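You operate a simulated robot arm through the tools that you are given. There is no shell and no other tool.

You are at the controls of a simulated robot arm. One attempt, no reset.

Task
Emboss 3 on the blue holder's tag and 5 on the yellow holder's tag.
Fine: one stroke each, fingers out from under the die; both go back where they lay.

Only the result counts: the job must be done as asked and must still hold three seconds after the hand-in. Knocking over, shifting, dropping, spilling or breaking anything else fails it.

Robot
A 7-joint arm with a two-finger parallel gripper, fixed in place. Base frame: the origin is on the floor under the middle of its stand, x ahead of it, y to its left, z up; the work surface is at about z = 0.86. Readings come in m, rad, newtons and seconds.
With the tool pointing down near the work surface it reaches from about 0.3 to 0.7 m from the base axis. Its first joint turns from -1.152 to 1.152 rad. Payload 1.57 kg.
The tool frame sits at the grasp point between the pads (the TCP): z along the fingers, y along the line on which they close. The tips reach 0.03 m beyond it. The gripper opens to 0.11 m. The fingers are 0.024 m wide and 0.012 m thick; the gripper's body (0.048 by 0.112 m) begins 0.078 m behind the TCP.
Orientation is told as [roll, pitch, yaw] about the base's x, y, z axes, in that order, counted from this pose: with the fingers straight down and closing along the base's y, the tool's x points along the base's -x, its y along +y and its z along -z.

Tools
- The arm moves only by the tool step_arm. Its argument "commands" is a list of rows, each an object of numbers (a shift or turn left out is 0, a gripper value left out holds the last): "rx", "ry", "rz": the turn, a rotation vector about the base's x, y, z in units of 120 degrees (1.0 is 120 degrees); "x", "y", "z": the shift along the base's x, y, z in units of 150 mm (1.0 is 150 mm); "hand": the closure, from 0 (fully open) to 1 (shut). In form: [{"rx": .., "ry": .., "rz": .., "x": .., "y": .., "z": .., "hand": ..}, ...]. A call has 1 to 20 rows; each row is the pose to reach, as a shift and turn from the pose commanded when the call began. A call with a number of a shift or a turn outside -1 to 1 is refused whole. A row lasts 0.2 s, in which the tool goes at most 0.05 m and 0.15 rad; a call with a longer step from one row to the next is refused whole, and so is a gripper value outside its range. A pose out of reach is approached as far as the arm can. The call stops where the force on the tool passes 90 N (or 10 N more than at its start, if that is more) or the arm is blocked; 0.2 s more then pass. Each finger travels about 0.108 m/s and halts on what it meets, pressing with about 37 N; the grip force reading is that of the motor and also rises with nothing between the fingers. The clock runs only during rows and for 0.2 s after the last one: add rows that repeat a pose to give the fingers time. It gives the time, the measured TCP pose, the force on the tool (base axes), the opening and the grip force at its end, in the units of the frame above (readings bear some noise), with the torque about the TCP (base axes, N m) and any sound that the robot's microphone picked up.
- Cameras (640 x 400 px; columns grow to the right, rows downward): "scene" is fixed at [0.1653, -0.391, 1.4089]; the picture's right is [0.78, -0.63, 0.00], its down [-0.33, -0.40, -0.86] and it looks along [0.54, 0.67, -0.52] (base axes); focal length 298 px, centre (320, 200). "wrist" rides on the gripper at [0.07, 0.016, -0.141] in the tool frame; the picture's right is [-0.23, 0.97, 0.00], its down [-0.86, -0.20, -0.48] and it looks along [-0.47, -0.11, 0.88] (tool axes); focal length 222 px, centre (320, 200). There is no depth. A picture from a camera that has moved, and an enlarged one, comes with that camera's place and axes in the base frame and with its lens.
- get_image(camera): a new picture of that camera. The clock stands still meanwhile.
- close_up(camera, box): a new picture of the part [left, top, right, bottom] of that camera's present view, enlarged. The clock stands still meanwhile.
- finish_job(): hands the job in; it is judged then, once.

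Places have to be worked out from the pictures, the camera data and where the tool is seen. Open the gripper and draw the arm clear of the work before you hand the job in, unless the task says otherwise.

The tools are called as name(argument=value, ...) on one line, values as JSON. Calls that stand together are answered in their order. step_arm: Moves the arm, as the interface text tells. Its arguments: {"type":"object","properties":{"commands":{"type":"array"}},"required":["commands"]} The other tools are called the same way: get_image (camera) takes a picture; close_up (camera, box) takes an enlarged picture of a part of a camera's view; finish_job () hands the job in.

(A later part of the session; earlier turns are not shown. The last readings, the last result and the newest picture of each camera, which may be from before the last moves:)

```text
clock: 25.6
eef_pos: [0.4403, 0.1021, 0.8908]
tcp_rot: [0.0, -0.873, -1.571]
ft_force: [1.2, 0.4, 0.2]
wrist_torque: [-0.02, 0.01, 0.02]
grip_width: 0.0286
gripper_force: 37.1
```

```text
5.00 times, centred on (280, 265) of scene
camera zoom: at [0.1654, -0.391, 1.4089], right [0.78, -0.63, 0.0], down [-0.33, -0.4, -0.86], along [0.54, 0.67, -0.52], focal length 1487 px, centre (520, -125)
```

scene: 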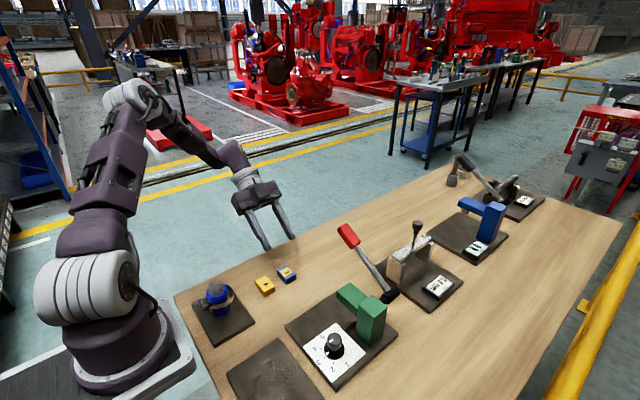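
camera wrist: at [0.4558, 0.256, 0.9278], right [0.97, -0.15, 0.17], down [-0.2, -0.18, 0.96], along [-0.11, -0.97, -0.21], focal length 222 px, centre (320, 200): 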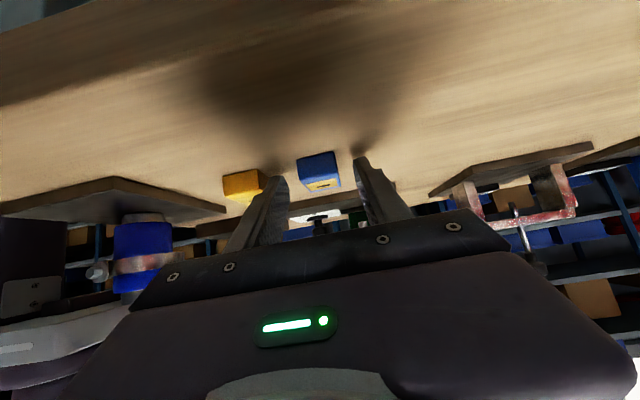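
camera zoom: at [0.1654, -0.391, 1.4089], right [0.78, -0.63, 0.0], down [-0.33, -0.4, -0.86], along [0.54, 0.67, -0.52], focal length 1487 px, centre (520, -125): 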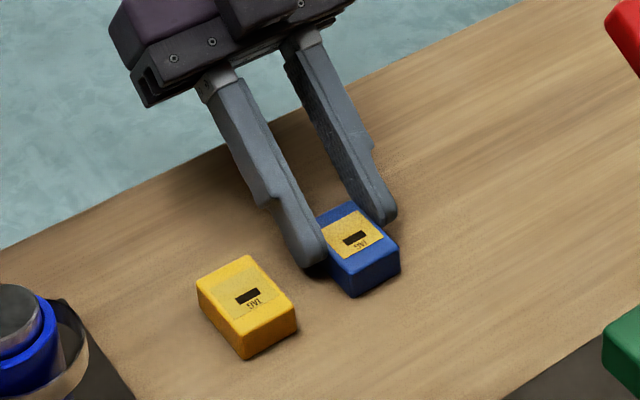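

The holder is gripped (28.6 mm); the grip pose was (0.4403, 0.1021, 0.8908), which I'll reuse for the return. I'll lift 5 cm and carry it to the front of the press.

step_arm(commands=[{"z": 0.12, "hand": 1.0}, {"z": 0.33}, {"x": 0.05, "y": -0.15, "z": 0.33}, {"x": 0.1, "y": -0.3, "z": 0.33}, {"x": 0.15, "y": -0.45, "z": 0.33}, {"x": 0.2, "y": -0.6, "z": 0.33}, {"x": 0.241, "y": -0.75, "z": 0.33}, {"x": 0.241, "y": -0.81, "z": 0.33}, {"x": 0.241, "y": -0.81, "z": 0.33}])

get_image(camera="scene")

close_up(camera="scene", box=[270, 210, 420, 350])

get_image(camera="wrist")

```text
clock: 27.6
eef_pos: [0.4758, -0.0203, 0.9417]
tcp_rot: [0.0, -0.875, -1.57]
ft_force: [0.5, 0.0, 0.0]
wrist_torque: [0.01, 0.0, 0.03]
grip_width: 0.0287
gripper_force: 37.1
```

```text
taken
```

scene: 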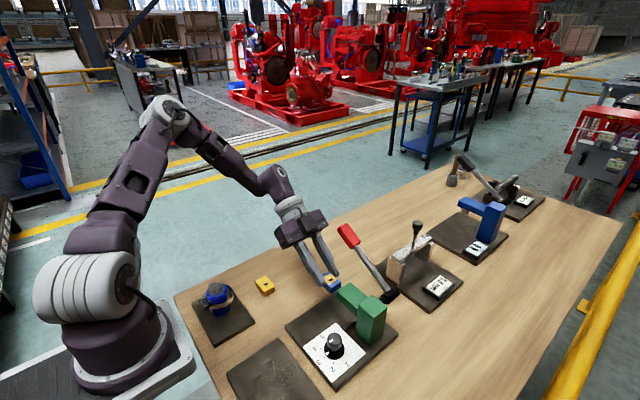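

```text
2.86 times, centred on (345, 280) of scene
camera zoom: at [0.1654, -0.391, 1.4089], right [0.78, -0.63, 0.0], down [-0.33, -0.4, -0.86], along [0.54, 0.67, -0.52], focal length 850 px, centre (249, -29)
```

zoom: 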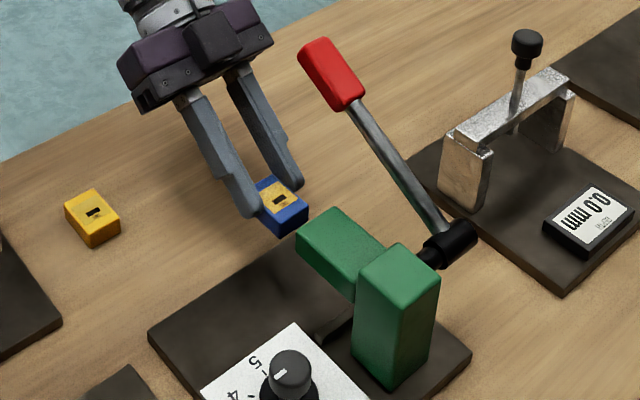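

```text
taken
camera wrist: at [0.4927, 0.1338, 0.9789], right [0.97, -0.15, 0.17], down [-0.2, -0.18, 0.96], along [-0.11, -0.97, -0.21], focal length 222 px, centre (320, 200)
```

wrist: 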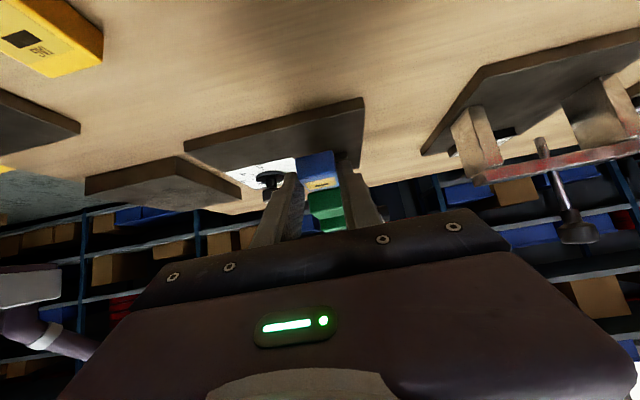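

The holder is level in the grip in front of the die. I'll lower it to about 4 mm above the plate, then slide it under the arm and stop 4 mm short of the fence.

step_arm(commands=[{"x": 0.005, "z": -0.12}, {"x": 0.005, "z": -0.225}, {"x": 0.005, "y": -0.05, "z": -0.225}, {"x": 0.005, "y": -0.12, "z": -0.225}, {"x": 0.005, "y": -0.2, "z": -0.225}, {"x": 0.005, "y": -0.28, "z": -0.225}, {"x": 0.005, "y": -0.355, "z": -0.225}, {"x": 0.005, "y": -0.355, "z": -0.225}])

close_up(camera="scene", box=[290, 230, 420, 350])

close_up(camera="wrist", box=[200, 90, 440, 240])

```text
clock: 29.4
eef_pos: [0.4783, -0.0726, 0.9075]
tcp_rot: [0.0, -0.875, -1.572]
ft_force: [0.3, 0.5, -0.8]
wrist_torque: [0.01, -0.03, -0.01]
grip_width: 0.0286
gripper_force: 37.0
```

```text
3.33 times, centred on (355, 290) of scene
camera zoom: at [0.1654, -0.391, 1.4089], right [0.78, -0.63, 0.0], down [-0.33, -0.4, -0.86], along [0.54, 0.67, -0.52], focal length 992 px, centre (203, -100)
```

zoom: 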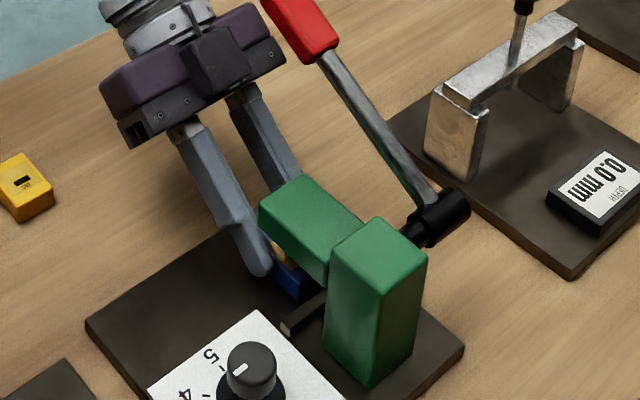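

```text
2.67 times, centred on (320, 165) of wrist
camera zoom: at [0.4946, 0.0802, 0.9448], right [0.97, -0.15, 0.17], down [-0.2, -0.18, 0.96], along [-0.11, -0.97, -0.21], focal length 592 px, centre (320, 293)
```

zoom: 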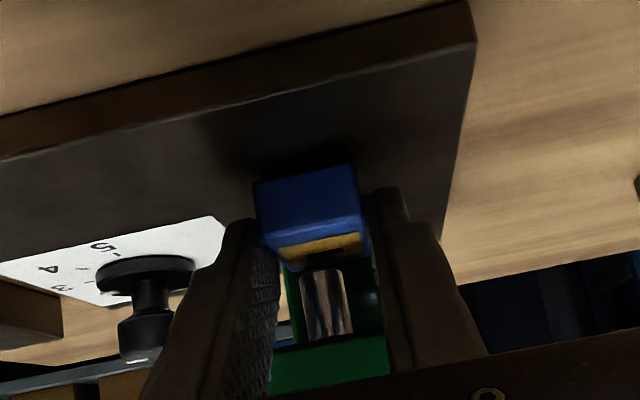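

The holder sits level under the arm with the die lined up in x (die x ≈ 0.477). I'll lower it the last ~4 mm onto the plate and watch the force.

step_arm(commands=[{"z": -0.01}, {"z": -0.018}, {"z": -0.024}, {"z": -0.024}])

step_arm(commands=[{"z": -0.003}, {"z": -0.005}, {"z": -0.005}])

close_up(camera="wrist", box=[260, 130, 380, 210])

```text
clock: 30.4
eef_pos: [0.4772, -0.0731, 0.9048]
tcp_rot: [0.001, -0.875, -1.571]
ft_force: [-0.8, -0.2, -0.7]
wrist_torque: [0.0, -0.01, 0.0]
grip_width: 0.0289
gripper_force: 37.6
```

```text
clock: 31.2
eef_pos: [0.4781, -0.0741, 0.9035]
tcp_rot: [0.0, -0.875, -1.573]
ft_force: [-3.2, 3.4, 16.4]
wrist_torque: [-0.16, 0.07, -0.08]
grip_width: 0.0288
gripper_force: 36.7
```

```text
5.00 times, centred on (320, 170) of wrist
camera zoom: at [0.494, 0.0798, 0.9404], right [0.97, -0.15, 0.17], down [-0.2, -0.18, 0.96], along [-0.11, -0.97, -0.2], focal length 1111 px, centre (320, 350)
```

zoom: 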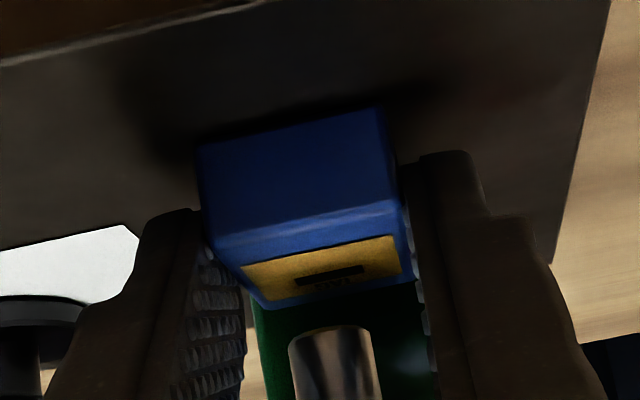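

It is on the plate (16 N upward). I'll ease that by 0.4 mm and slide it toward the fence in small steps.

step_arm(commands=[{"z": 0.003}, {"z": 0.003, "y": -0.008}, {"z": 0.003, "y": -0.016}, {"z": 0.003, "y": -0.02}, {"z": 0.003, "y": -0.02}])

step_arm(commands=[{"y": -0.004}, {"y": -0.007}, {"y": -0.007}])

```text
clock: 32.4
eef_pos: [0.4776, -0.0761, 0.9027]
tcp_rot: [0.002, -0.874, -1.571]
ft_force: [2.2, 6.4, 20.1]
wrist_torque: [-0.18, -0.05, 0.05]
grip_width: 0.0288
gripper_force: 36.8
```

```text
clock: 33.2
eef_pos: [0.477, -0.0762, 0.9028]
tcp_rot: [0.0, -0.876, -1.57]
ft_force: [4.7, -2.1, 11.4]
wrist_torque: [-0.26, -0.12, 0.05]
grip_width: 0.0286
gripper_force: 36.5
```

No fence contact yet. I'll lighten the downward load and keep going about 1 mm at a time.

step_arm(commands=[{"z": 0.004}, {"z": 0.004, "y": -0.006}, {"z": 0.004, "y": -0.01}, {"z": 0.004, "y": -0.01}])

step_arm(commands=[{"y": -0.005}, {"y": -0.01}, {"y": -0.01}])

close_up(camera="scene", box=[320, 275, 380, 335])

close_up(camera="wrist", box=[260, 130, 380, 210])

```text
clock: 34.2
eef_pos: [0.478, -0.0786, 0.9033]
tcp_rot: [-0.002, -0.875, -1.571]
ft_force: [-11.5, 25.8, 5.4]
wrist_torque: [0.52, 0.28, -0.42]
grip_width: 0.0288
gripper_force: 37.6
```

```text
clock: 35.0
eef_pos: [0.4769, -0.0799, 0.903]
tcp_rot: [0.001, -0.874, -1.571]
ft_force: [-11.1, 32.3, -1.5]
wrist_torque: [0.88, 0.25, -0.38]
grip_width: 0.029
gripper_force: 36.7
```

```text
6.67 times, centred on (350, 305) of scene
camera zoom: at [0.1651, -0.3902, 1.4092], right [0.78, -0.63, 0.0], down [-0.33, -0.4, -0.86], along [0.54, 0.66, -0.52], focal length 1983 px, centre (120, -500)
```

zoom: 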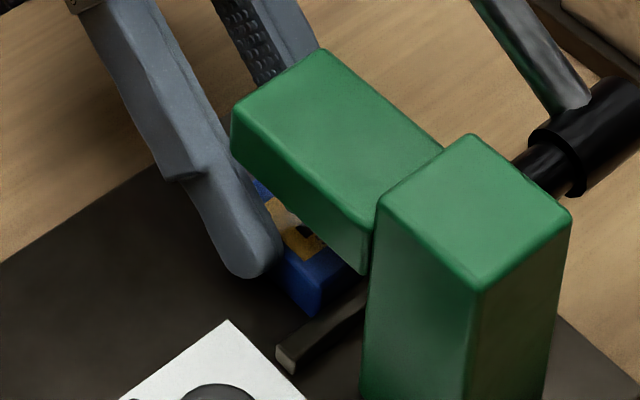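

```text
5.00 times, centred on (320, 170) of wrist
camera zoom: at [0.494, 0.0737, 0.9405], right [0.97, -0.15, 0.17], down [-0.2, -0.18, 0.96], along [-0.11, -0.97, -0.21], focal length 1111 px, centre (320, 350)
```

zoom: 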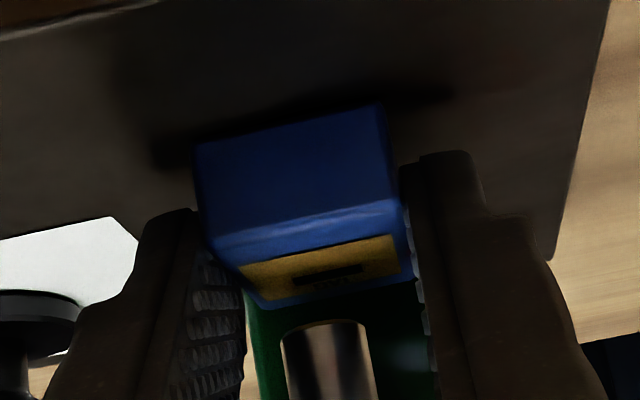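

There is firm fence contact (32 N along y). I'll open the fingers modestly and draw straight back along +y from under the arm.

step_arm(commands=[{"hand": 0.85}, {"hand": 0.6}, {"hand": 0.6}, {"hand": 0.6}])

step_arm(commands=[{"y": 0.05}, {"y": 0.12}, {"y": 0.25}, {"y": 0.4, "z": 0.02}, {"y": 0.55, "z": 0.06}, {"y": 0.75, "z": 0.12}, {"y": 0.9, "z": 0.2}, {"y": 0.9, "z": 0.2}])

get_image(camera="wrist")

close_up(camera="scene", box=[310, 265, 380, 335])

```text
clock: 36.0
eef_pos: [0.4783, -0.0809, 0.9037]
tcp_rot: [0.001, -0.875, -1.569]
ft_force: [0.3, -0.2, -0.2]
wrist_torque: [0.01, 0.0, -0.05]
grip_width: 0.044
gripper_force: 0.0
```

```text
clock: 37.8
eef_pos: [0.4781, 0.0536, 0.9356]
tcp_rot: [0.0, -0.874, -1.57]
ft_force: [0.3, 0.4, 0.2]
wrist_torque: [-0.02, -0.01, -0.05]
grip_width: 0.0439
gripper_force: 0.0
```

```text
taken
camera wrist: at [0.4942, 0.2075, 0.9733], right [0.97, -0.15, 0.17], down [-0.2, -0.18, 0.96], along [-0.11, -0.97, -0.21], focal length 222 px, centre (320, 200)
```

wrist: 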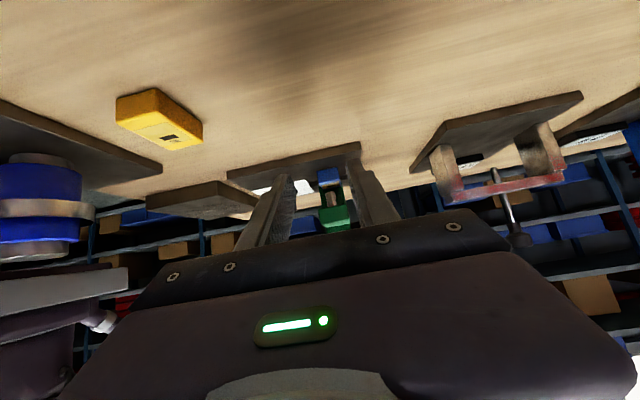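

```text
5.71 times, centred on (345, 300) of scene
camera zoom: at [0.1654, -0.391, 1.4089], right [0.78, -0.63, 0.0], down [-0.33, -0.4, -0.86], along [0.54, 0.67, -0.52], focal length 1700 px, centre (177, -371)
```

zoom: 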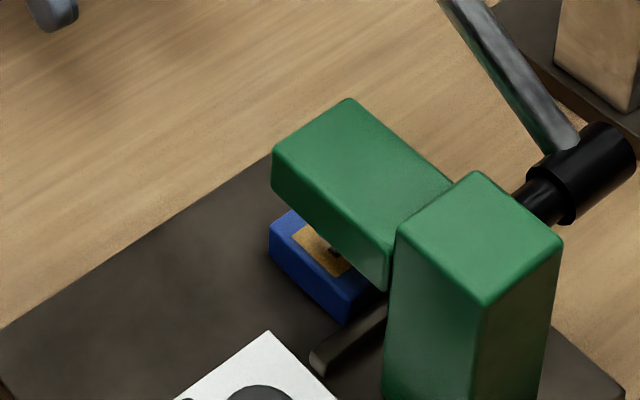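

close_up(camera="wrist", box=[290, 140, 370, 240])

close_up(camera="scene", box=[333, 285, 363, 315])

```text
4.00 times, centred on (330, 190) of wrist
camera zoom: at [0.4942, 0.2075, 0.9733], right [0.97, -0.15, 0.17], down [-0.2, -0.18, 0.96], along [-0.11, -0.97, -0.21], focal length 888 px, centre (280, 240)
```

zoom: 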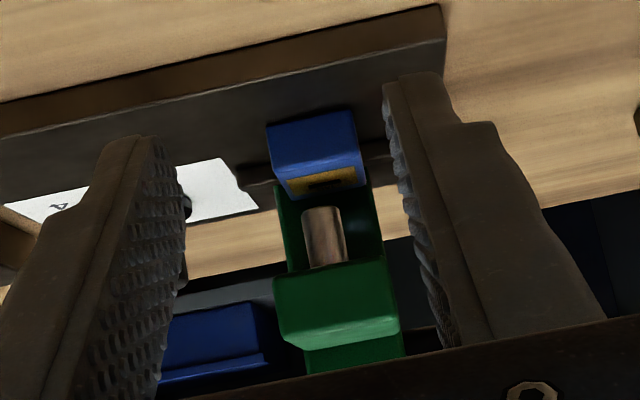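

```text
13.33 times, centred on (348, 300) of scene
camera zoom: at [0.1654, -0.391, 1.4089], right [0.78, -0.63, 0.0], down [-0.33, -0.4, -0.86], along [0.54, 0.67, -0.52], focal length 3966 px, centre (-53, -1133)
```

zoom: 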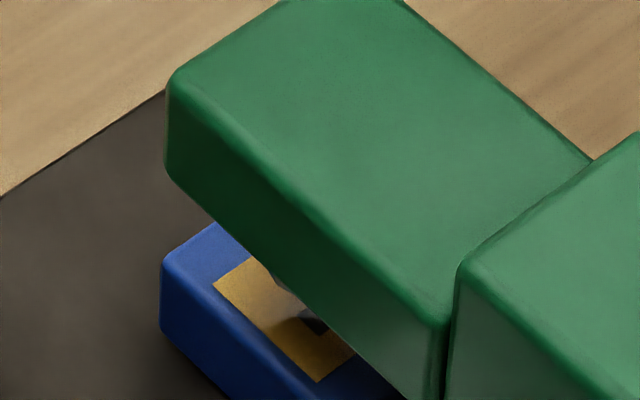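

close_up(camera="wrist", box=[310, 160, 350, 195])

```text
11.43 times, centred on (330, 178) of wrist
camera zoom: at [0.4942, 0.2075, 0.9733], right [0.97, -0.15, 0.17], down [-0.2, -0.18, 0.96], along [-0.11, -0.97, -0.21], focal length 2538 px, centre (206, 457)
```

zoom: 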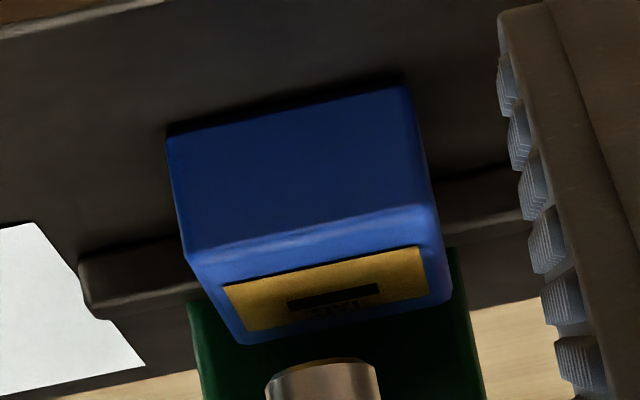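

The blue holder is seated square against the fence within about 2 mm of the die axis, and the fingers are out. Now I'll raise and level the tool to get ready for the lever.

step_arm(commands=[{"rx": 0.06, "y": 0.05, "z": 0.15, "hand": 0.6}, {"rx": 0.12, "y": 0.1, "z": 0.3}, {"rx": 0.18, "y": 0.1, "z": 0.45}, {"rx": 0.24, "y": 0.1, "z": 0.6}, {"rx": 0.3, "y": 0.1, "z": 0.75}, {"rx": 0.36, "y": 0.1, "z": 0.9}, {"rx": 0.4167, "y": 0.1, "z": 1.0}, {"rx": 0.4167, "y": 0.1, "z": 1.0, "hand": 1.0}])

step_arm(commands=[{"rz": 0.07, "z": 0.2}, {"rz": 0.14, "z": 0.4}, {"rz": 0.21, "z": 0.5}, {"rz": 0.28, "z": 0.5}, {"rz": 0.35, "z": 0.5}, {"rz": 0.42, "z": 0.5}, {"rz": 0.49, "z": 0.5}, {"rz": 0.56, "z": 0.5}, {"rz": 0.63, "z": 0.5}, {"rz": 0.7, "z": 0.5}, {"rz": 0.75, "z": 0.5}, {"rz": 0.75, "z": 0.5}])

get_image(camera="wrist")

get_image(camera="scene")

```text
clock: 39.6
eef_pos: [0.4772, 0.0694, 1.0834]
tcp_rot: [0.0, -0.001, -1.571]
ft_force: [0.3, 0.4, 0.5]
wrist_torque: [-0.01, 0.04, -0.02]
grip_width: 0.0001
gripper_force: 21.4
```

```text
clock: 42.2
eef_pos: [0.4773, 0.0683, 1.1577]
tcp_rot: [0.0, -0.001, 0.002]
ft_force: [0.3, 0.0, -0.9]
wrist_torque: [-0.02, 0.05, -0.01]
grip_width: 0.0
gripper_force: 21.5
```

```text
taken
camera wrist: at [0.4084, 0.0864, 1.2997], right [0.23, 0.97, 0.0], down [0.85, -0.2, 0.48], along [0.47, -0.11, -0.88], focal length 222 px, centre (320, 200)
```

wrist: 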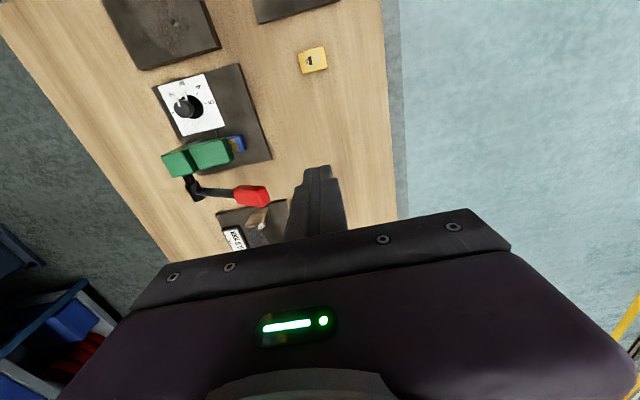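

```text
taken
```

scene: 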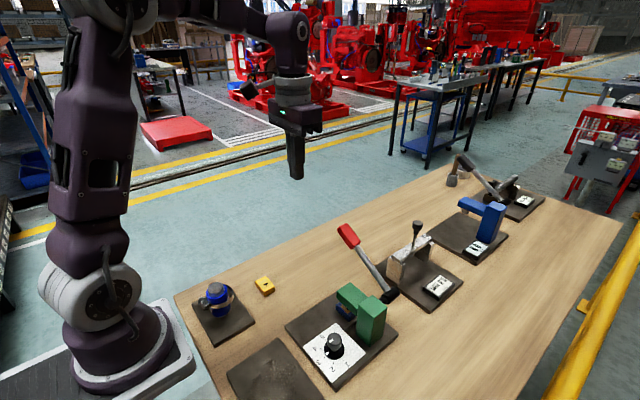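

close_up(camera="wrist", box=[150, 110, 300, 220])

close_up(camera="scene", box=[325, 210, 415, 310])

```text
3.64 times, centred on (225, 165) of wrist
camera zoom: at [0.4084, 0.0864, 1.2997], right [0.23, 0.97, 0.0], down [0.85, -0.2, 0.48], along [0.47, -0.11, -0.88], focal length 808 px, centre (666, 327)
```

zoom: 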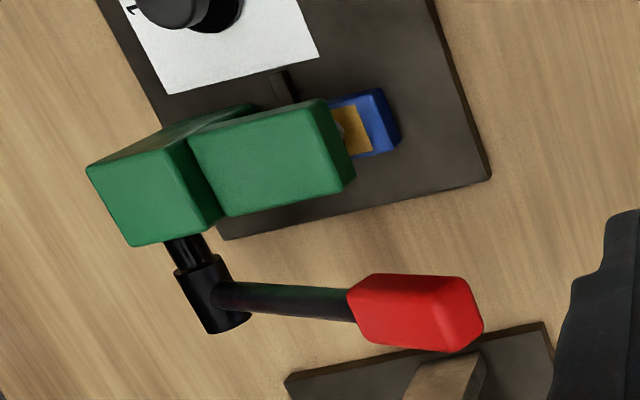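

```text
4.00 times, centred on (370, 260) of scene
camera zoom: at [0.1653, -0.391, 1.4089], right [0.78, -0.63, 0.0], down [-0.33, -0.4, -0.86], along [0.54, 0.67, -0.52], focal length 1190 px, centre (120, -40)
```

zoom: 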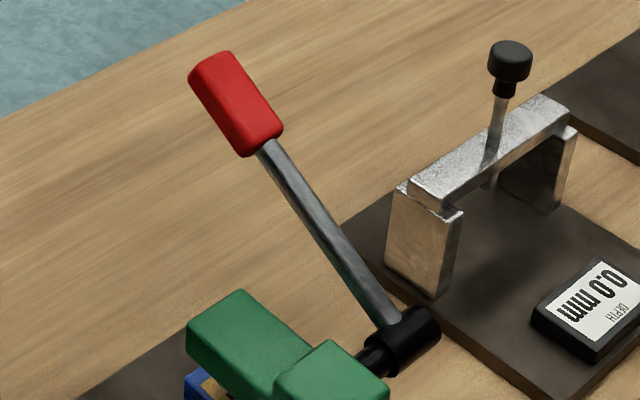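

Triangulating, the handle runs from (0.522, -0.067, 1.011) to (0.529, -0.017, 1.031). I'll bring the closed fingertips above it at (0.526, -0.037).

step_arm(commands=[{"x": 0.1, "y": -0.2}, {"x": 0.2, "y": -0.4}, {"x": 0.325, "y": -0.6, "z": -0.1}, {"x": 0.325, "y": -0.7, "z": -0.25}, {"x": 0.325, "y": -0.7, "z": -0.43}, {"x": 0.325, "y": -0.7, "z": -0.43}])

get_image(camera="wrist")

close_up(camera="scene", box=[300, 190, 430, 310])

```text
clock: 43.6
eef_pos: [0.5269, -0.0379, 1.0941]
tcp_rot: [0.0, -0.002, -0.001]
ft_force: [-0.1, -0.1, -0.4]
wrist_torque: [-0.02, -0.01, 0.02]
grip_width: 0.0
gripper_force: 21.4
```

```text
taken
camera wrist: at [0.4578, -0.0209, 1.2357], right [0.23, 0.97, 0.0], down [0.85, -0.2, 0.48], along [0.47, -0.11, -0.88], focal length 222 px, centre (320, 200)
```

wrist: 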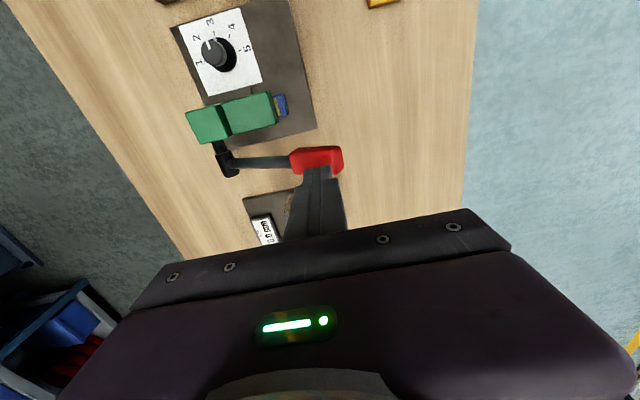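

```text
3.33 times, centred on (365, 250) of scene
camera zoom: at [0.1653, -0.391, 1.4089], right [0.78, -0.63, 0.0], down [-0.33, -0.4, -0.86], along [0.54, 0.67, -0.52], focal length 992 px, centre (170, 33)
```

zoom: 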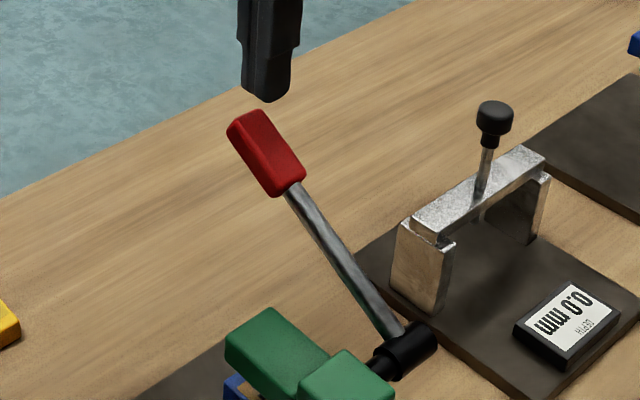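

close_up(camera="scene", box=[335, 205, 385, 255])

close_up(camera="wrist", box=[260, 120, 380, 200])

```text
8.00 times, centred on (360, 230) of scene
camera zoom: at [0.1653, -0.391, 1.4089], right [0.78, -0.63, 0.0], down [-0.33, -0.4, -0.86], along [0.54, 0.67, -0.52], focal length 2380 px, centre (0, -40)
```

zoom: 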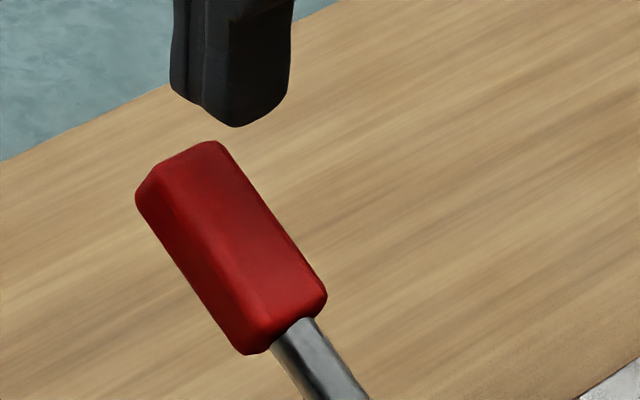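

```text
5.00 times, centred on (320, 160) of wrist
camera zoom: at [0.4578, -0.0209, 1.2357], right [0.23, 0.97, 0.0], down [0.85, -0.2, 0.48], along [0.47, -0.11, -0.88], focal length 1111 px, centre (320, 400)
```

zoom: 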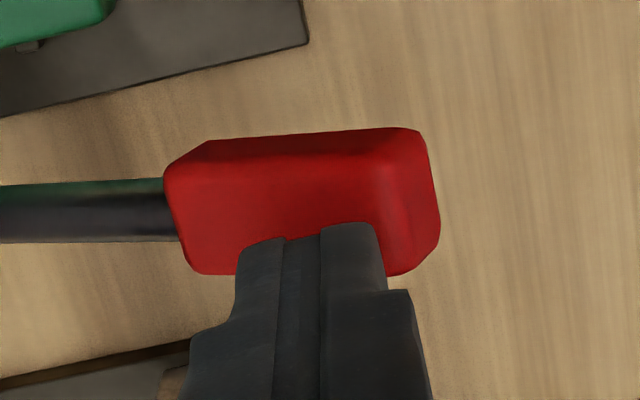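

The finger is about 3 mm too far toward +x of the handle's centre line. I'll shift it and descend to touch the handle.

step_arm(commands=[{"x": -0.022}, {"x": -0.022, "z": -0.06}, {"x": -0.022, "z": -0.12}, {"x": -0.022, "z": -0.17}, {"x": -0.022, "z": -0.2}])

close_up(camera="scene", box=[335, 200, 405, 310])

```text
clock: 44.8
eef_pos: [0.5239, -0.0359, 1.0637]
tcp_rot: [0.0, -0.001, -0.001]
ft_force: [0.7, 0.4, 2.5]
wrist_torque: [0.02, 0.02, -0.03]
grip_width: 0.0
gripper_force: 21.5
```

```text
3.64 times, centred on (370, 255) of scene
camera zoom: at [0.1653, -0.391, 1.4089], right [0.78, -0.63, 0.0], down [-0.33, -0.4, -0.86], along [0.54, 0.67, -0.52], focal length 1082 px, centre (138, 0)
```

zoom: 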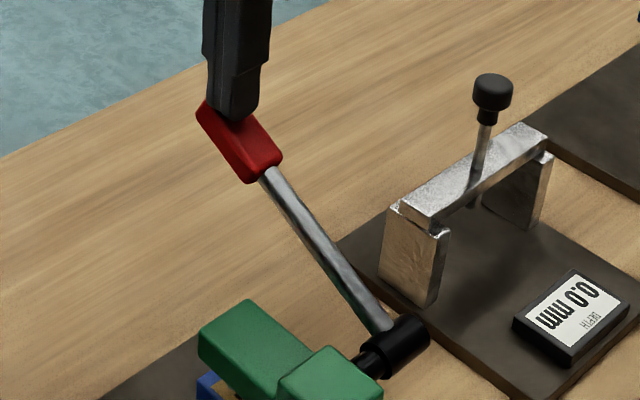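

I have light contact (2.5 N) with the handle. I'll press down 45 mm, watching force and sound, without letting the lever rise.

step_arm(commands=[{"z": -0.05}, {"z": -0.1}, {"z": -0.15}, {"z": -0.2}, {"z": -0.25}, {"z": -0.3}])

close_up(camera="scene", box=[310, 200, 410, 330])

```text
clock: 46.2
eef_pos: [0.5221, -0.0346, 1.0183]
tcp_rot: [0.0, -0.003, 0.0]
ft_force: [1.2, 3.0, 5.1]
wrist_torque: [0.14, 0.0, -0.06]
grip_width: 0.0
gripper_force: 21.6
```

```text
3.08 times, centred on (360, 265) of scene
camera zoom: at [0.1653, -0.3909, 1.4089], right [0.78, -0.63, 0.0], down [-0.33, -0.4, -0.86], along [0.54, 0.67, -0.52], focal length 915 px, centre (197, 0)
```

zoom: 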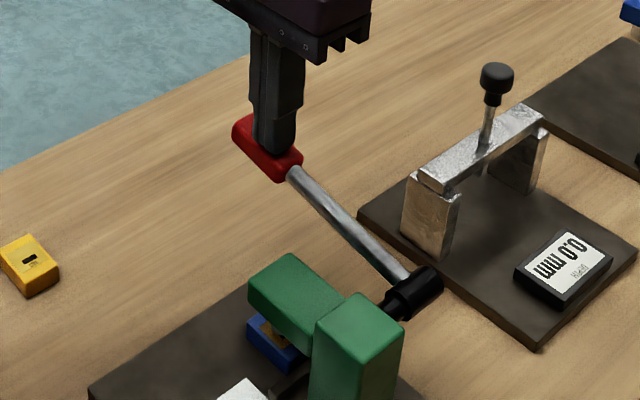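

The lever follows at about 5 N. I'll keep pressing down.

step_arm(commands=[{"z": -0.04}, {"z": -0.08}, {"z": -0.12}, {"z": -0.16}, {"z": -0.2}])

close_up(camera="scene", box=[310, 200, 410, 330])

```text
clock: 47.4
eef_pos: [0.5234, -0.0356, 0.9877]
tcp_rot: [0.001, 0.0, 0.0]
ft_force: [-0.7, 8.7, 8.7]
wrist_torque: [0.2, 0.03, -0.03]
grip_width: 0.0
gripper_force: 21.2
```

```text
3.08 times, centred on (360, 265) of scene
camera zoom: at [0.1652, -0.3908, 1.409], right [0.78, -0.63, 0.0], down [-0.33, -0.4, -0.86], along [0.54, 0.67, -0.52], focal length 915 px, centre (197, 0)
```

zoom: 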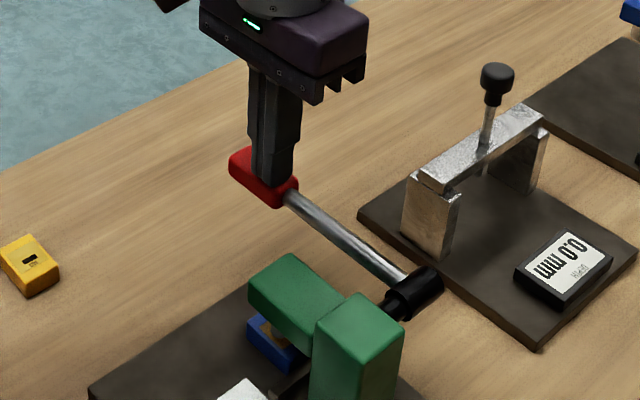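

step_arm(commands=[{"z": -0.03}, {"z": -0.06}, {"z": -0.09}, {"z": -0.12}])

close_up(camera="scene", box=[310, 200, 410, 330])

```text
clock: 48.3
eef_pos: [0.5235, -0.0363, 0.9818]
tcp_rot: [0.001, -0.008, 0.0]
ft_force: [-16.5, 5.8, 35.7]
wrist_torque: [-0.19, 0.53, -0.19]
grip_width: 0.0
gripper_force: 21.8
stopped in row 4: the force on the tool passed its limit at 106 N (the readings are from after the stop); the commanded pose is now the measured one
```

```text
3.08 times, centred on (360, 265) of scene
camera zoom: at [0.1643, -0.3908, 1.4091], right [0.78, -0.63, 0.0], down [-0.32, -0.4, -0.86], along [0.54, 0.67, -0.52], focal length 915 px, centre (197, 0)
```

zoom: 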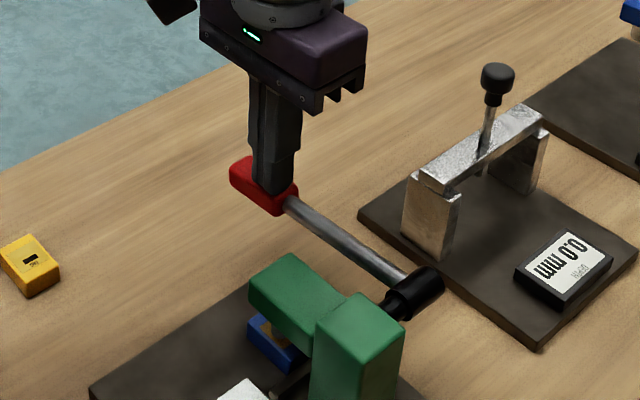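

The lever met a hard resistance at 106 N, about horizontal. I'll check the die and tag closely before deciding whether that was the end of the stroke.

close_up(camera="scene", box=[330, 282, 366, 318])

get_image(camera="wrist")

close_up(camera="scene", box=[370, 255, 410, 295])

```text
11.11 times, centred on (348, 300) of scene
camera zoom: at [0.1643, -0.3908, 1.4091], right [0.78, -0.63, 0.0], down [-0.32, -0.4, -0.86], along [0.54, 0.67, -0.52], focal length 3305 px, centre (9, -911)
```

zoom: 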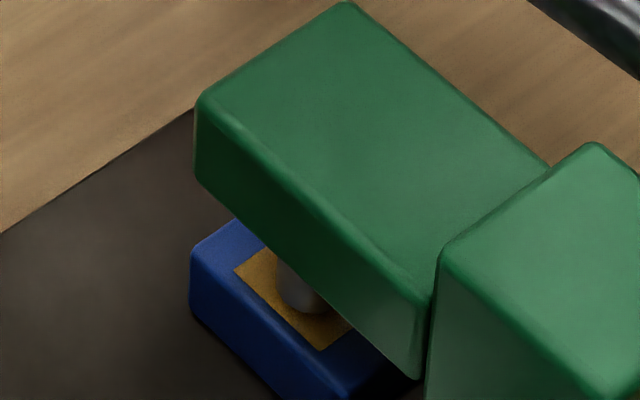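

```text
taken
camera wrist: at [0.4526, -0.0192, 1.1221], right [0.23, 0.97, 0.0], down [0.85, -0.2, 0.49], along [0.47, -0.11, -0.87], focal length 222 px, centre (320, 200)
```

wrist: 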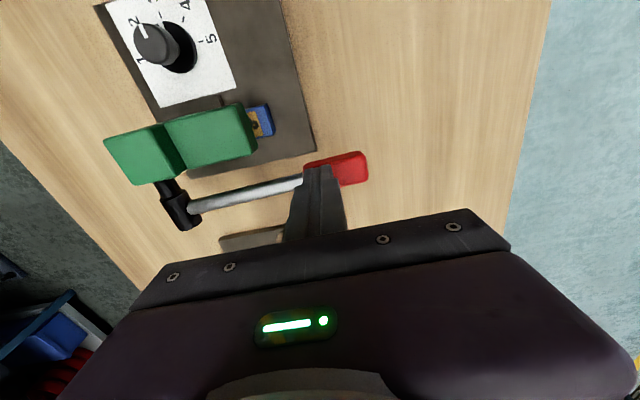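

```text
10.00 times, centred on (390, 275) of scene
camera zoom: at [0.1643, -0.3908, 1.4091], right [0.78, -0.63, 0.0], down [-0.32, -0.4, -0.86], along [0.54, 0.67, -0.52], focal length 2975 px, centre (-380, -550)
```

zoom: 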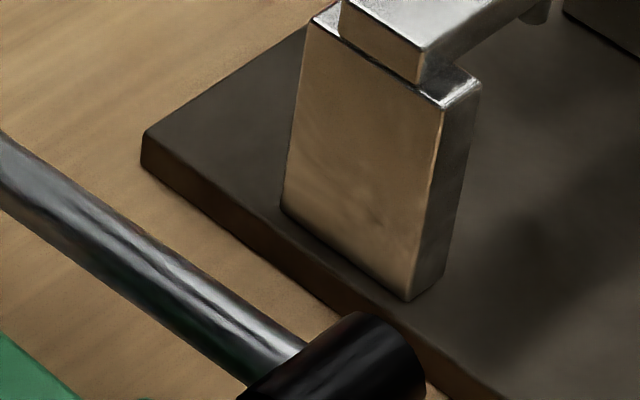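

The die has come down onto the tag with the lever about horizontal. Without raising the lever, I'll firm up the same stroke slowly to be sure it bottoms out.

step_arm(commands=[{"z": -0.008}, {"z": -0.016}, {"z": -0.024}, {"z": -0.03}, {"z": -0.03}])

close_up(camera="scene", box=[330, 282, 366, 318])

```text
clock: 48.9
eef_pos: [0.5235, -0.0352, 0.9816]
tcp_rot: [0.0, -0.01, -0.001]
ft_force: [-16.1, 3.6, 33.6]
wrist_torque: [-0.23, 0.59, -0.19]
grip_width: 0.0001
gripper_force: 21.3
stopped in row 3: the force on the tool passed its limit at 92 N (the readings are from after the stop); the commanded pose is now the measured one
```

```text
11.11 times, centred on (348, 300) of scene
camera zoom: at [0.1644, -0.3909, 1.4091], right [0.78, -0.63, 0.0], down [-0.32, -0.4, -0.86], along [0.54, 0.67, -0.52], focal length 3305 px, centre (9, -911)
```

zoom: 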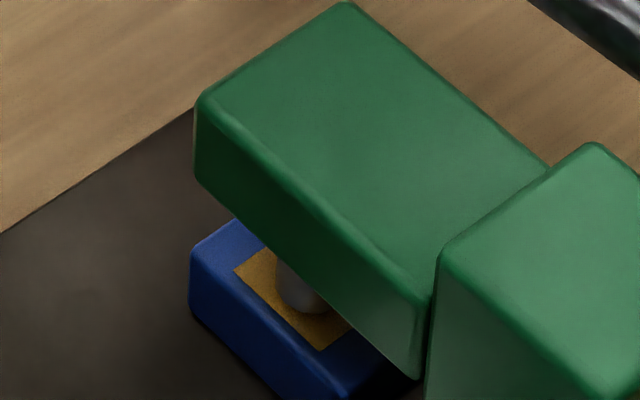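

It is a firm stop with no further travel, so the stroke is complete. I'll raise the tool slowly and see whether the lever springs back by itself.

step_arm(commands=[{"z": 0.05}, {"z": 0.1}, {"z": 0.15}, {"z": 0.2}, {"z": 0.25}, {"z": 0.3}, {"z": 0.3}])

close_up(camera="scene", box=[310, 200, 410, 330])

```text
clock: 50.5
eef_pos: [0.5253, -0.0369, 1.0249]
tcp_rot: [-0.002, -0.014, 0.001]
ft_force: [1.3, -4.1, 3.4]
wrist_torque: [-0.09, -0.01, 0.02]
grip_width: 0.0
gripper_force: 21.1
```

```text
3.08 times, centred on (360, 265) of scene
camera zoom: at [0.1654, -0.3911, 1.4089], right [0.78, -0.63, 0.0], down [-0.33, -0.4, -0.86], along [0.54, 0.67, -0.52], focal length 915 px, centre (197, 0)
```

zoom: 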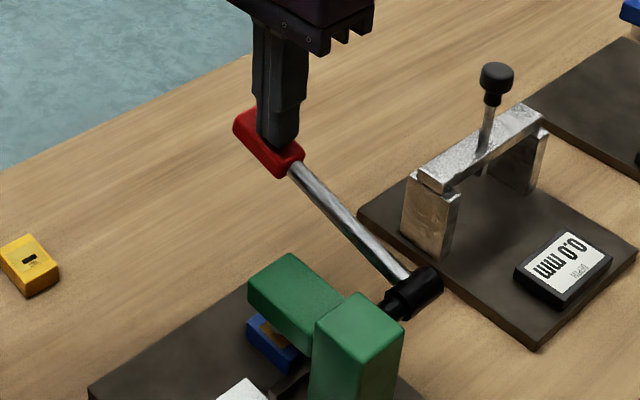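

The lever springs back with the tool. I'll keep raising until it returns to rest and the tool is clear, then look at the tag.

step_arm(commands=[{"z": 0.05}, {"z": 0.1}, {"z": 0.15}, {"z": 0.2}, {"z": 0.25}, {"z": 0.3}, {"z": 0.4}, {"z": 0.55}, {"z": 0.7}, {"z": 0.7}])

close_up(camera="scene", box=[310, 200, 410, 330])

close_up(camera="scene", box=[330, 282, 366, 318])

get_image(camera="wrist")

```text
clock: 52.7
eef_pos: [0.524, -0.038, 1.1283]
tcp_rot: [-0.003, -0.011, 0.001]
ft_force: [-0.8, 0.1, -0.6]
wrist_torque: [0.0, 0.01, 0.02]
grip_width: 0.0
gripper_force: 21.3
```

```text
3.08 times, centred on (360, 265) of scene
camera zoom: at [0.1653, -0.391, 1.4089], right [0.78, -0.63, 0.0], down [-0.33, -0.4, -0.86], along [0.54, 0.67, -0.52], focal length 915 px, centre (197, 0)
```

zoom: 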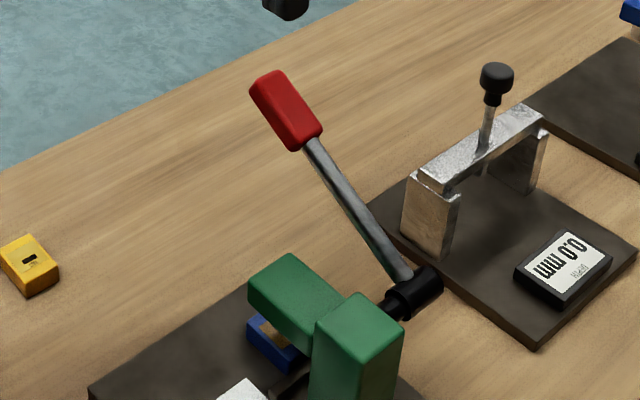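

```text
11.11 times, centred on (348, 300) of scene
camera zoom: at [0.1653, -0.391, 1.4089], right [0.78, -0.63, 0.0], down [-0.33, -0.4, -0.86], along [0.54, 0.67, -0.52], focal length 3305 px, centre (9, -911)
```

zoom: 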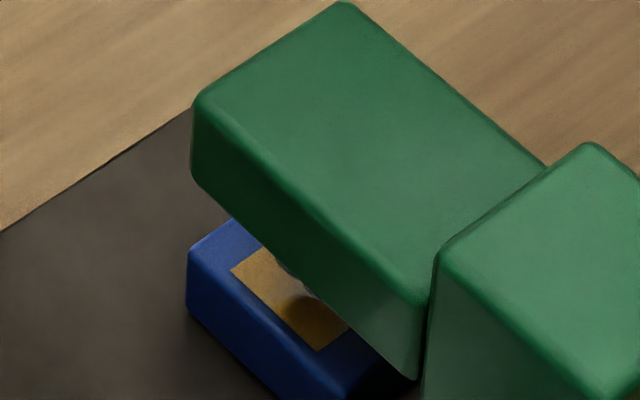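

```text
taken
camera wrist: at [0.4536, -0.0214, 1.2694], right [0.23, 0.97, 0.0], down [0.85, -0.2, 0.49], along [0.48, -0.11, -0.87], focal length 222 px, centre (320, 200)
```

wrist: 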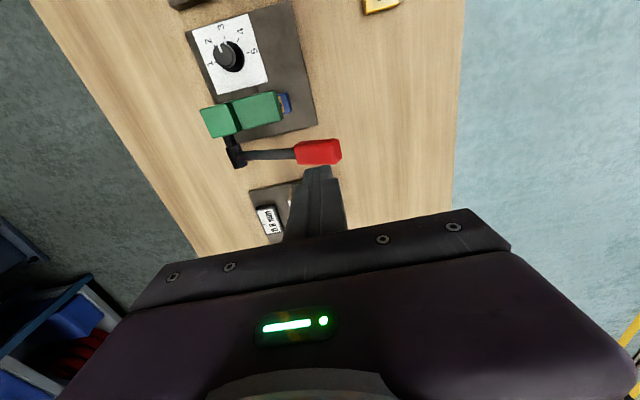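

The lever is back up and the tag's look has changed under the die. I'll move the tool out to +y, correct the small tilt, and turn it back to the carrying orientation with the fingers opening to 44 mm.

step_arm(commands=[{"ry": 0.0053, "rx": 0.001, "x": -0.05, "y": 0.2}, {"ry": 0.0053, "rx": 0.001, "x": -0.15, "y": 0.4}, {"ry": 0.0053, "rx": 0.001, "x": -0.25, "y": 0.6}, {"ry": 0.0053, "rx": 0.001, "x": -0.31, "y": 0.72}, {"ry": 0.0053, "rx": 0.001, "x": -0.31, "y": 0.72}])

step_arm(commands=[{"rz": -0.07}, {"rz": -0.14}, {"rz": -0.21}, {"rz": -0.28}, {"rz": -0.35}, {"rz": -0.42}, {"rz": -0.49}, {"rz": -0.56}, {"rz": -0.63}, {"rz": -0.7, "hand": 0.6}, {"rz": -0.75, "hand": 0.6}, {"rz": -0.75, "hand": 0.6}])

step_arm(commands=[{"rx": -0.06, "z": -0.15}, {"rx": -0.12, "z": -0.3}, {"rx": -0.18, "z": -0.45}, {"rx": -0.24, "z": -0.6}, {"rx": -0.3, "z": -0.75}, {"rx": -0.36, "z": -0.9}, {"rx": -0.4167, "z": -1.0}, {"rx": -0.4167, "z": -1.0}])

get_image(camera="wrist")

```text
clock: 53.9
eef_pos: [0.4803, 0.0713, 1.1301]
tcp_rot: [0.002, 0.0, 0.003]
ft_force: [-0.2, 0.0, 0.5]
wrist_torque: [0.03, -0.01, 0.01]
grip_width: 0.0
gripper_force: 21.9
```

```text
clock: 56.5
eef_pos: [0.4777, 0.0721, 1.1295]
tcp_rot: [0.001, 0.001, -1.571]
ft_force: [-0.1, -1.0, 0.1]
wrist_torque: [0.0, 0.0, 0.02]
grip_width: 0.044
gripper_force: 0.0
```

```text
clock: 58.3
eef_pos: [0.4788, 0.0741, 0.9807]
tcp_rot: [0.001, -0.874, -1.568]
ft_force: [-0.3, -1.2, 0.4]
wrist_torque: [0.01, -0.01, -0.01]
grip_width: 0.044
gripper_force: 0.1
```

```text
taken
camera wrist: at [0.496, 0.227, 1.0173], right [0.97, -0.14, 0.17], down [-0.2, -0.18, 0.96], along [-0.11, -0.97, -0.21], focal length 222 px, centre (320, 200)
```

wrist: 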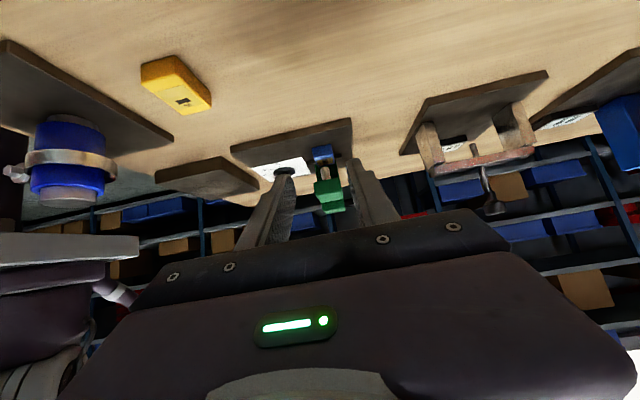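

close_up(camera="wrist", box=[300, 135, 350, 180])

```text
8.89 times, centred on (325, 158) of wrist
camera zoom: at [0.496, 0.227, 1.0173], right [0.97, -0.14, 0.17], down [-0.2, -0.18, 0.96], along [-0.11, -0.97, -0.21], focal length 1974 px, centre (276, 578)
```

zoom: 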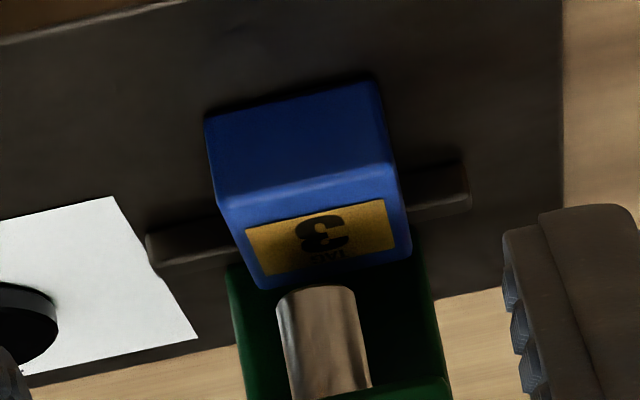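

The blue tag now reads 3. The holder hasn't moved, so I'll go back in along the same line to grip it.

step_arm(commands=[{"y": -0.1, "z": -0.15}, {"y": -0.2, "z": -0.3}, {"y": -0.3, "z": -0.45}, {"y": -0.4, "z": -0.51}, {"y": -0.4, "z": -0.51}])

step_arm(commands=[{"y": -0.1}, {"y": -0.2}, {"y": -0.3}, {"y": -0.4}, {"y": -0.5}, {"y": -0.57}, {"y": -0.6}, {"y": -0.6}])

close_up(camera="wrist", box=[240, 110, 400, 220])

```text
clock: 59.5
eef_pos: [0.4781, 0.0127, 0.9034]
tcp_rot: [0.0, -0.873, -1.568]
ft_force: [-0.2, 0.0, -0.6]
wrist_torque: [0.02, -0.01, -0.01]
grip_width: 0.0441
gripper_force: 0.0
```

```text
clock: 61.3
eef_pos: [0.4781, -0.0779, 0.9051]
tcp_rot: [0.0, -0.873, -1.567]
ft_force: [-0.1, -0.6, 0.5]
wrist_torque: [-0.02, 0.02, -0.02]
grip_width: 0.044
gripper_force: 0.1
```

```text
3.64 times, centred on (320, 165) of wrist
camera zoom: at [0.4947, 0.0757, 0.9423], right [0.97, -0.14, 0.17], down [-0.2, -0.18, 0.96], along [-0.11, -0.97, -0.21], focal length 808 px, centre (320, 327)
```

zoom: 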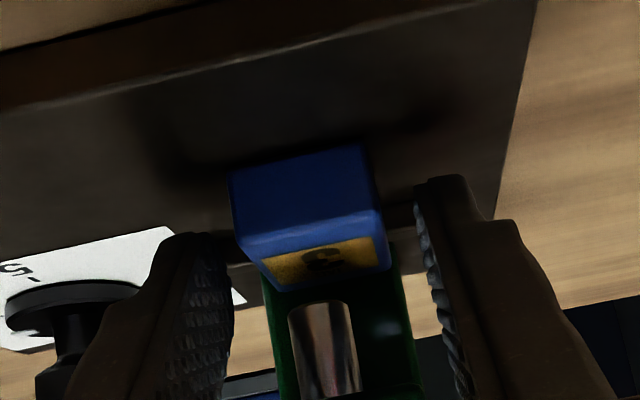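

The fingers straddle the holder at the same relative position as before. I'll grip it, lift 3 mm, and draw it straight out along +y.

step_arm(commands=[{"z": -0.006, "hand": 0.7}, {"z": -0.006, "hand": 0.85}, {"z": -0.006, "hand": 1.0}, {"z": -0.006, "hand": 1.0}, {"z": -0.006, "hand": 1.0}])

step_arm(commands=[{"z": 0.012}, {"z": 0.02, "y": 0.02}, {"z": 0.02, "y": 0.1}, {"z": 0.02, "y": 0.2}, {"z": 0.02, "y": 0.3}, {"z": 0.05, "y": 0.42}, {"z": 0.15, "y": 0.55}, {"z": 0.28, "y": 0.7}, {"z": 0.28, "y": 0.85}, {"z": 0.28, "y": 1.0}, {"z": 0.28, "y": 1.0}])

get_image(camera="scene")

close_up(camera="scene", box=[240, 210, 360, 310])

```text
clock: 62.5
eef_pos: [0.4776, -0.0766, 0.9037]
tcp_rot: [0.001, -0.874, -1.568]
ft_force: [-0.9, 0.1, 1.1]
wrist_torque: [0.03, -0.03, 0.02]
grip_width: 0.0288
gripper_force: 37.0
```

```text
clock: 64.9
eef_pos: [0.4801, 0.0732, 0.944]
tcp_rot: [0.001, -0.871, -1.569]
ft_force: [-0.1, -0.5, -0.2]
wrist_torque: [0.0, 0.01, 0.01]
grip_width: 0.0287
gripper_force: 37.5
```

```text
taken
```

scene: 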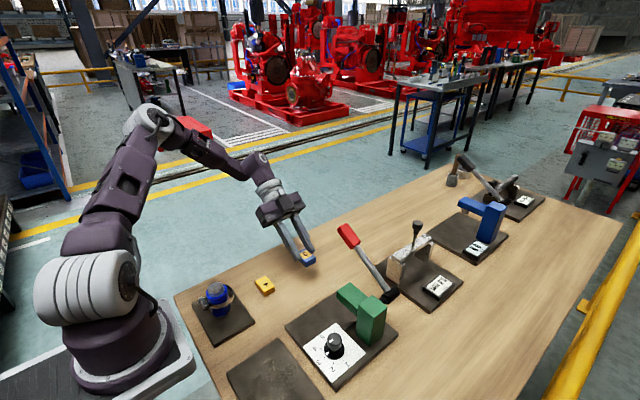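

```text
4.00 times, centred on (300, 260) of scene
camera zoom: at [0.1654, -0.391, 1.4089], right [0.78, -0.63, 0.0], down [-0.33, -0.4, -0.86], along [0.54, 0.67, -0.52], focal length 1190 px, centre (400, -40)
```

zoom: 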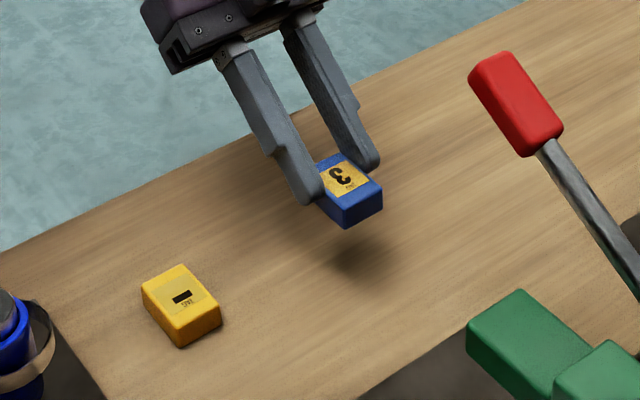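

The "3" shows clearly. I'll carry the holder to just above its original spot, TCP near (0.4405, 0.1025).

step_arm(commands=[{"x": -0.1, "y": 0.07}, {"x": -0.2, "y": 0.15}, {"x": -0.262, "y": 0.195}, {"x": -0.262, "y": 0.195, "z": -0.12}, {"x": -0.262, "y": 0.195, "z": -0.25}, {"x": -0.262, "y": 0.195, "z": -0.3}, {"x": -0.262, "y": 0.195, "z": -0.3}])

close_up(camera="scene", box=[245, 258, 305, 300])

```text
clock: 66.5
eef_pos: [0.4402, 0.1014, 0.901]
tcp_rot: [0.001, -0.873, -1.569]
ft_force: [0.1, -0.5, -0.2]
wrist_torque: [0.02, 0.01, -0.02]
grip_width: 0.0291
gripper_force: 37.1
```

```text
9.52 times, centred on (275, 279) of scene
camera zoom: at [0.1654, -0.391, 1.4089], right [0.78, -0.63, 0.0], down [-0.33, -0.4, -0.86], along [0.54, 0.67, -0.52], focal length 2833 px, centre (749, -552)
```

zoom: 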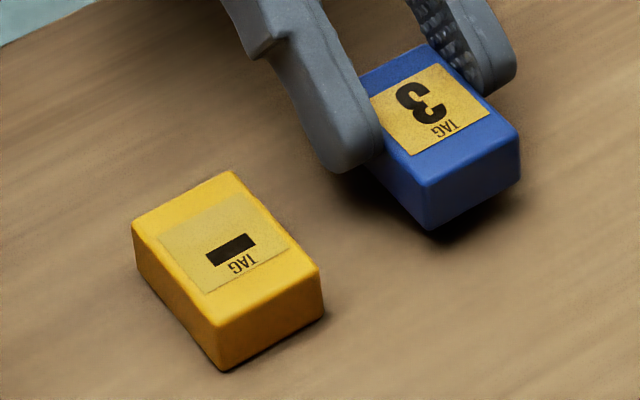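

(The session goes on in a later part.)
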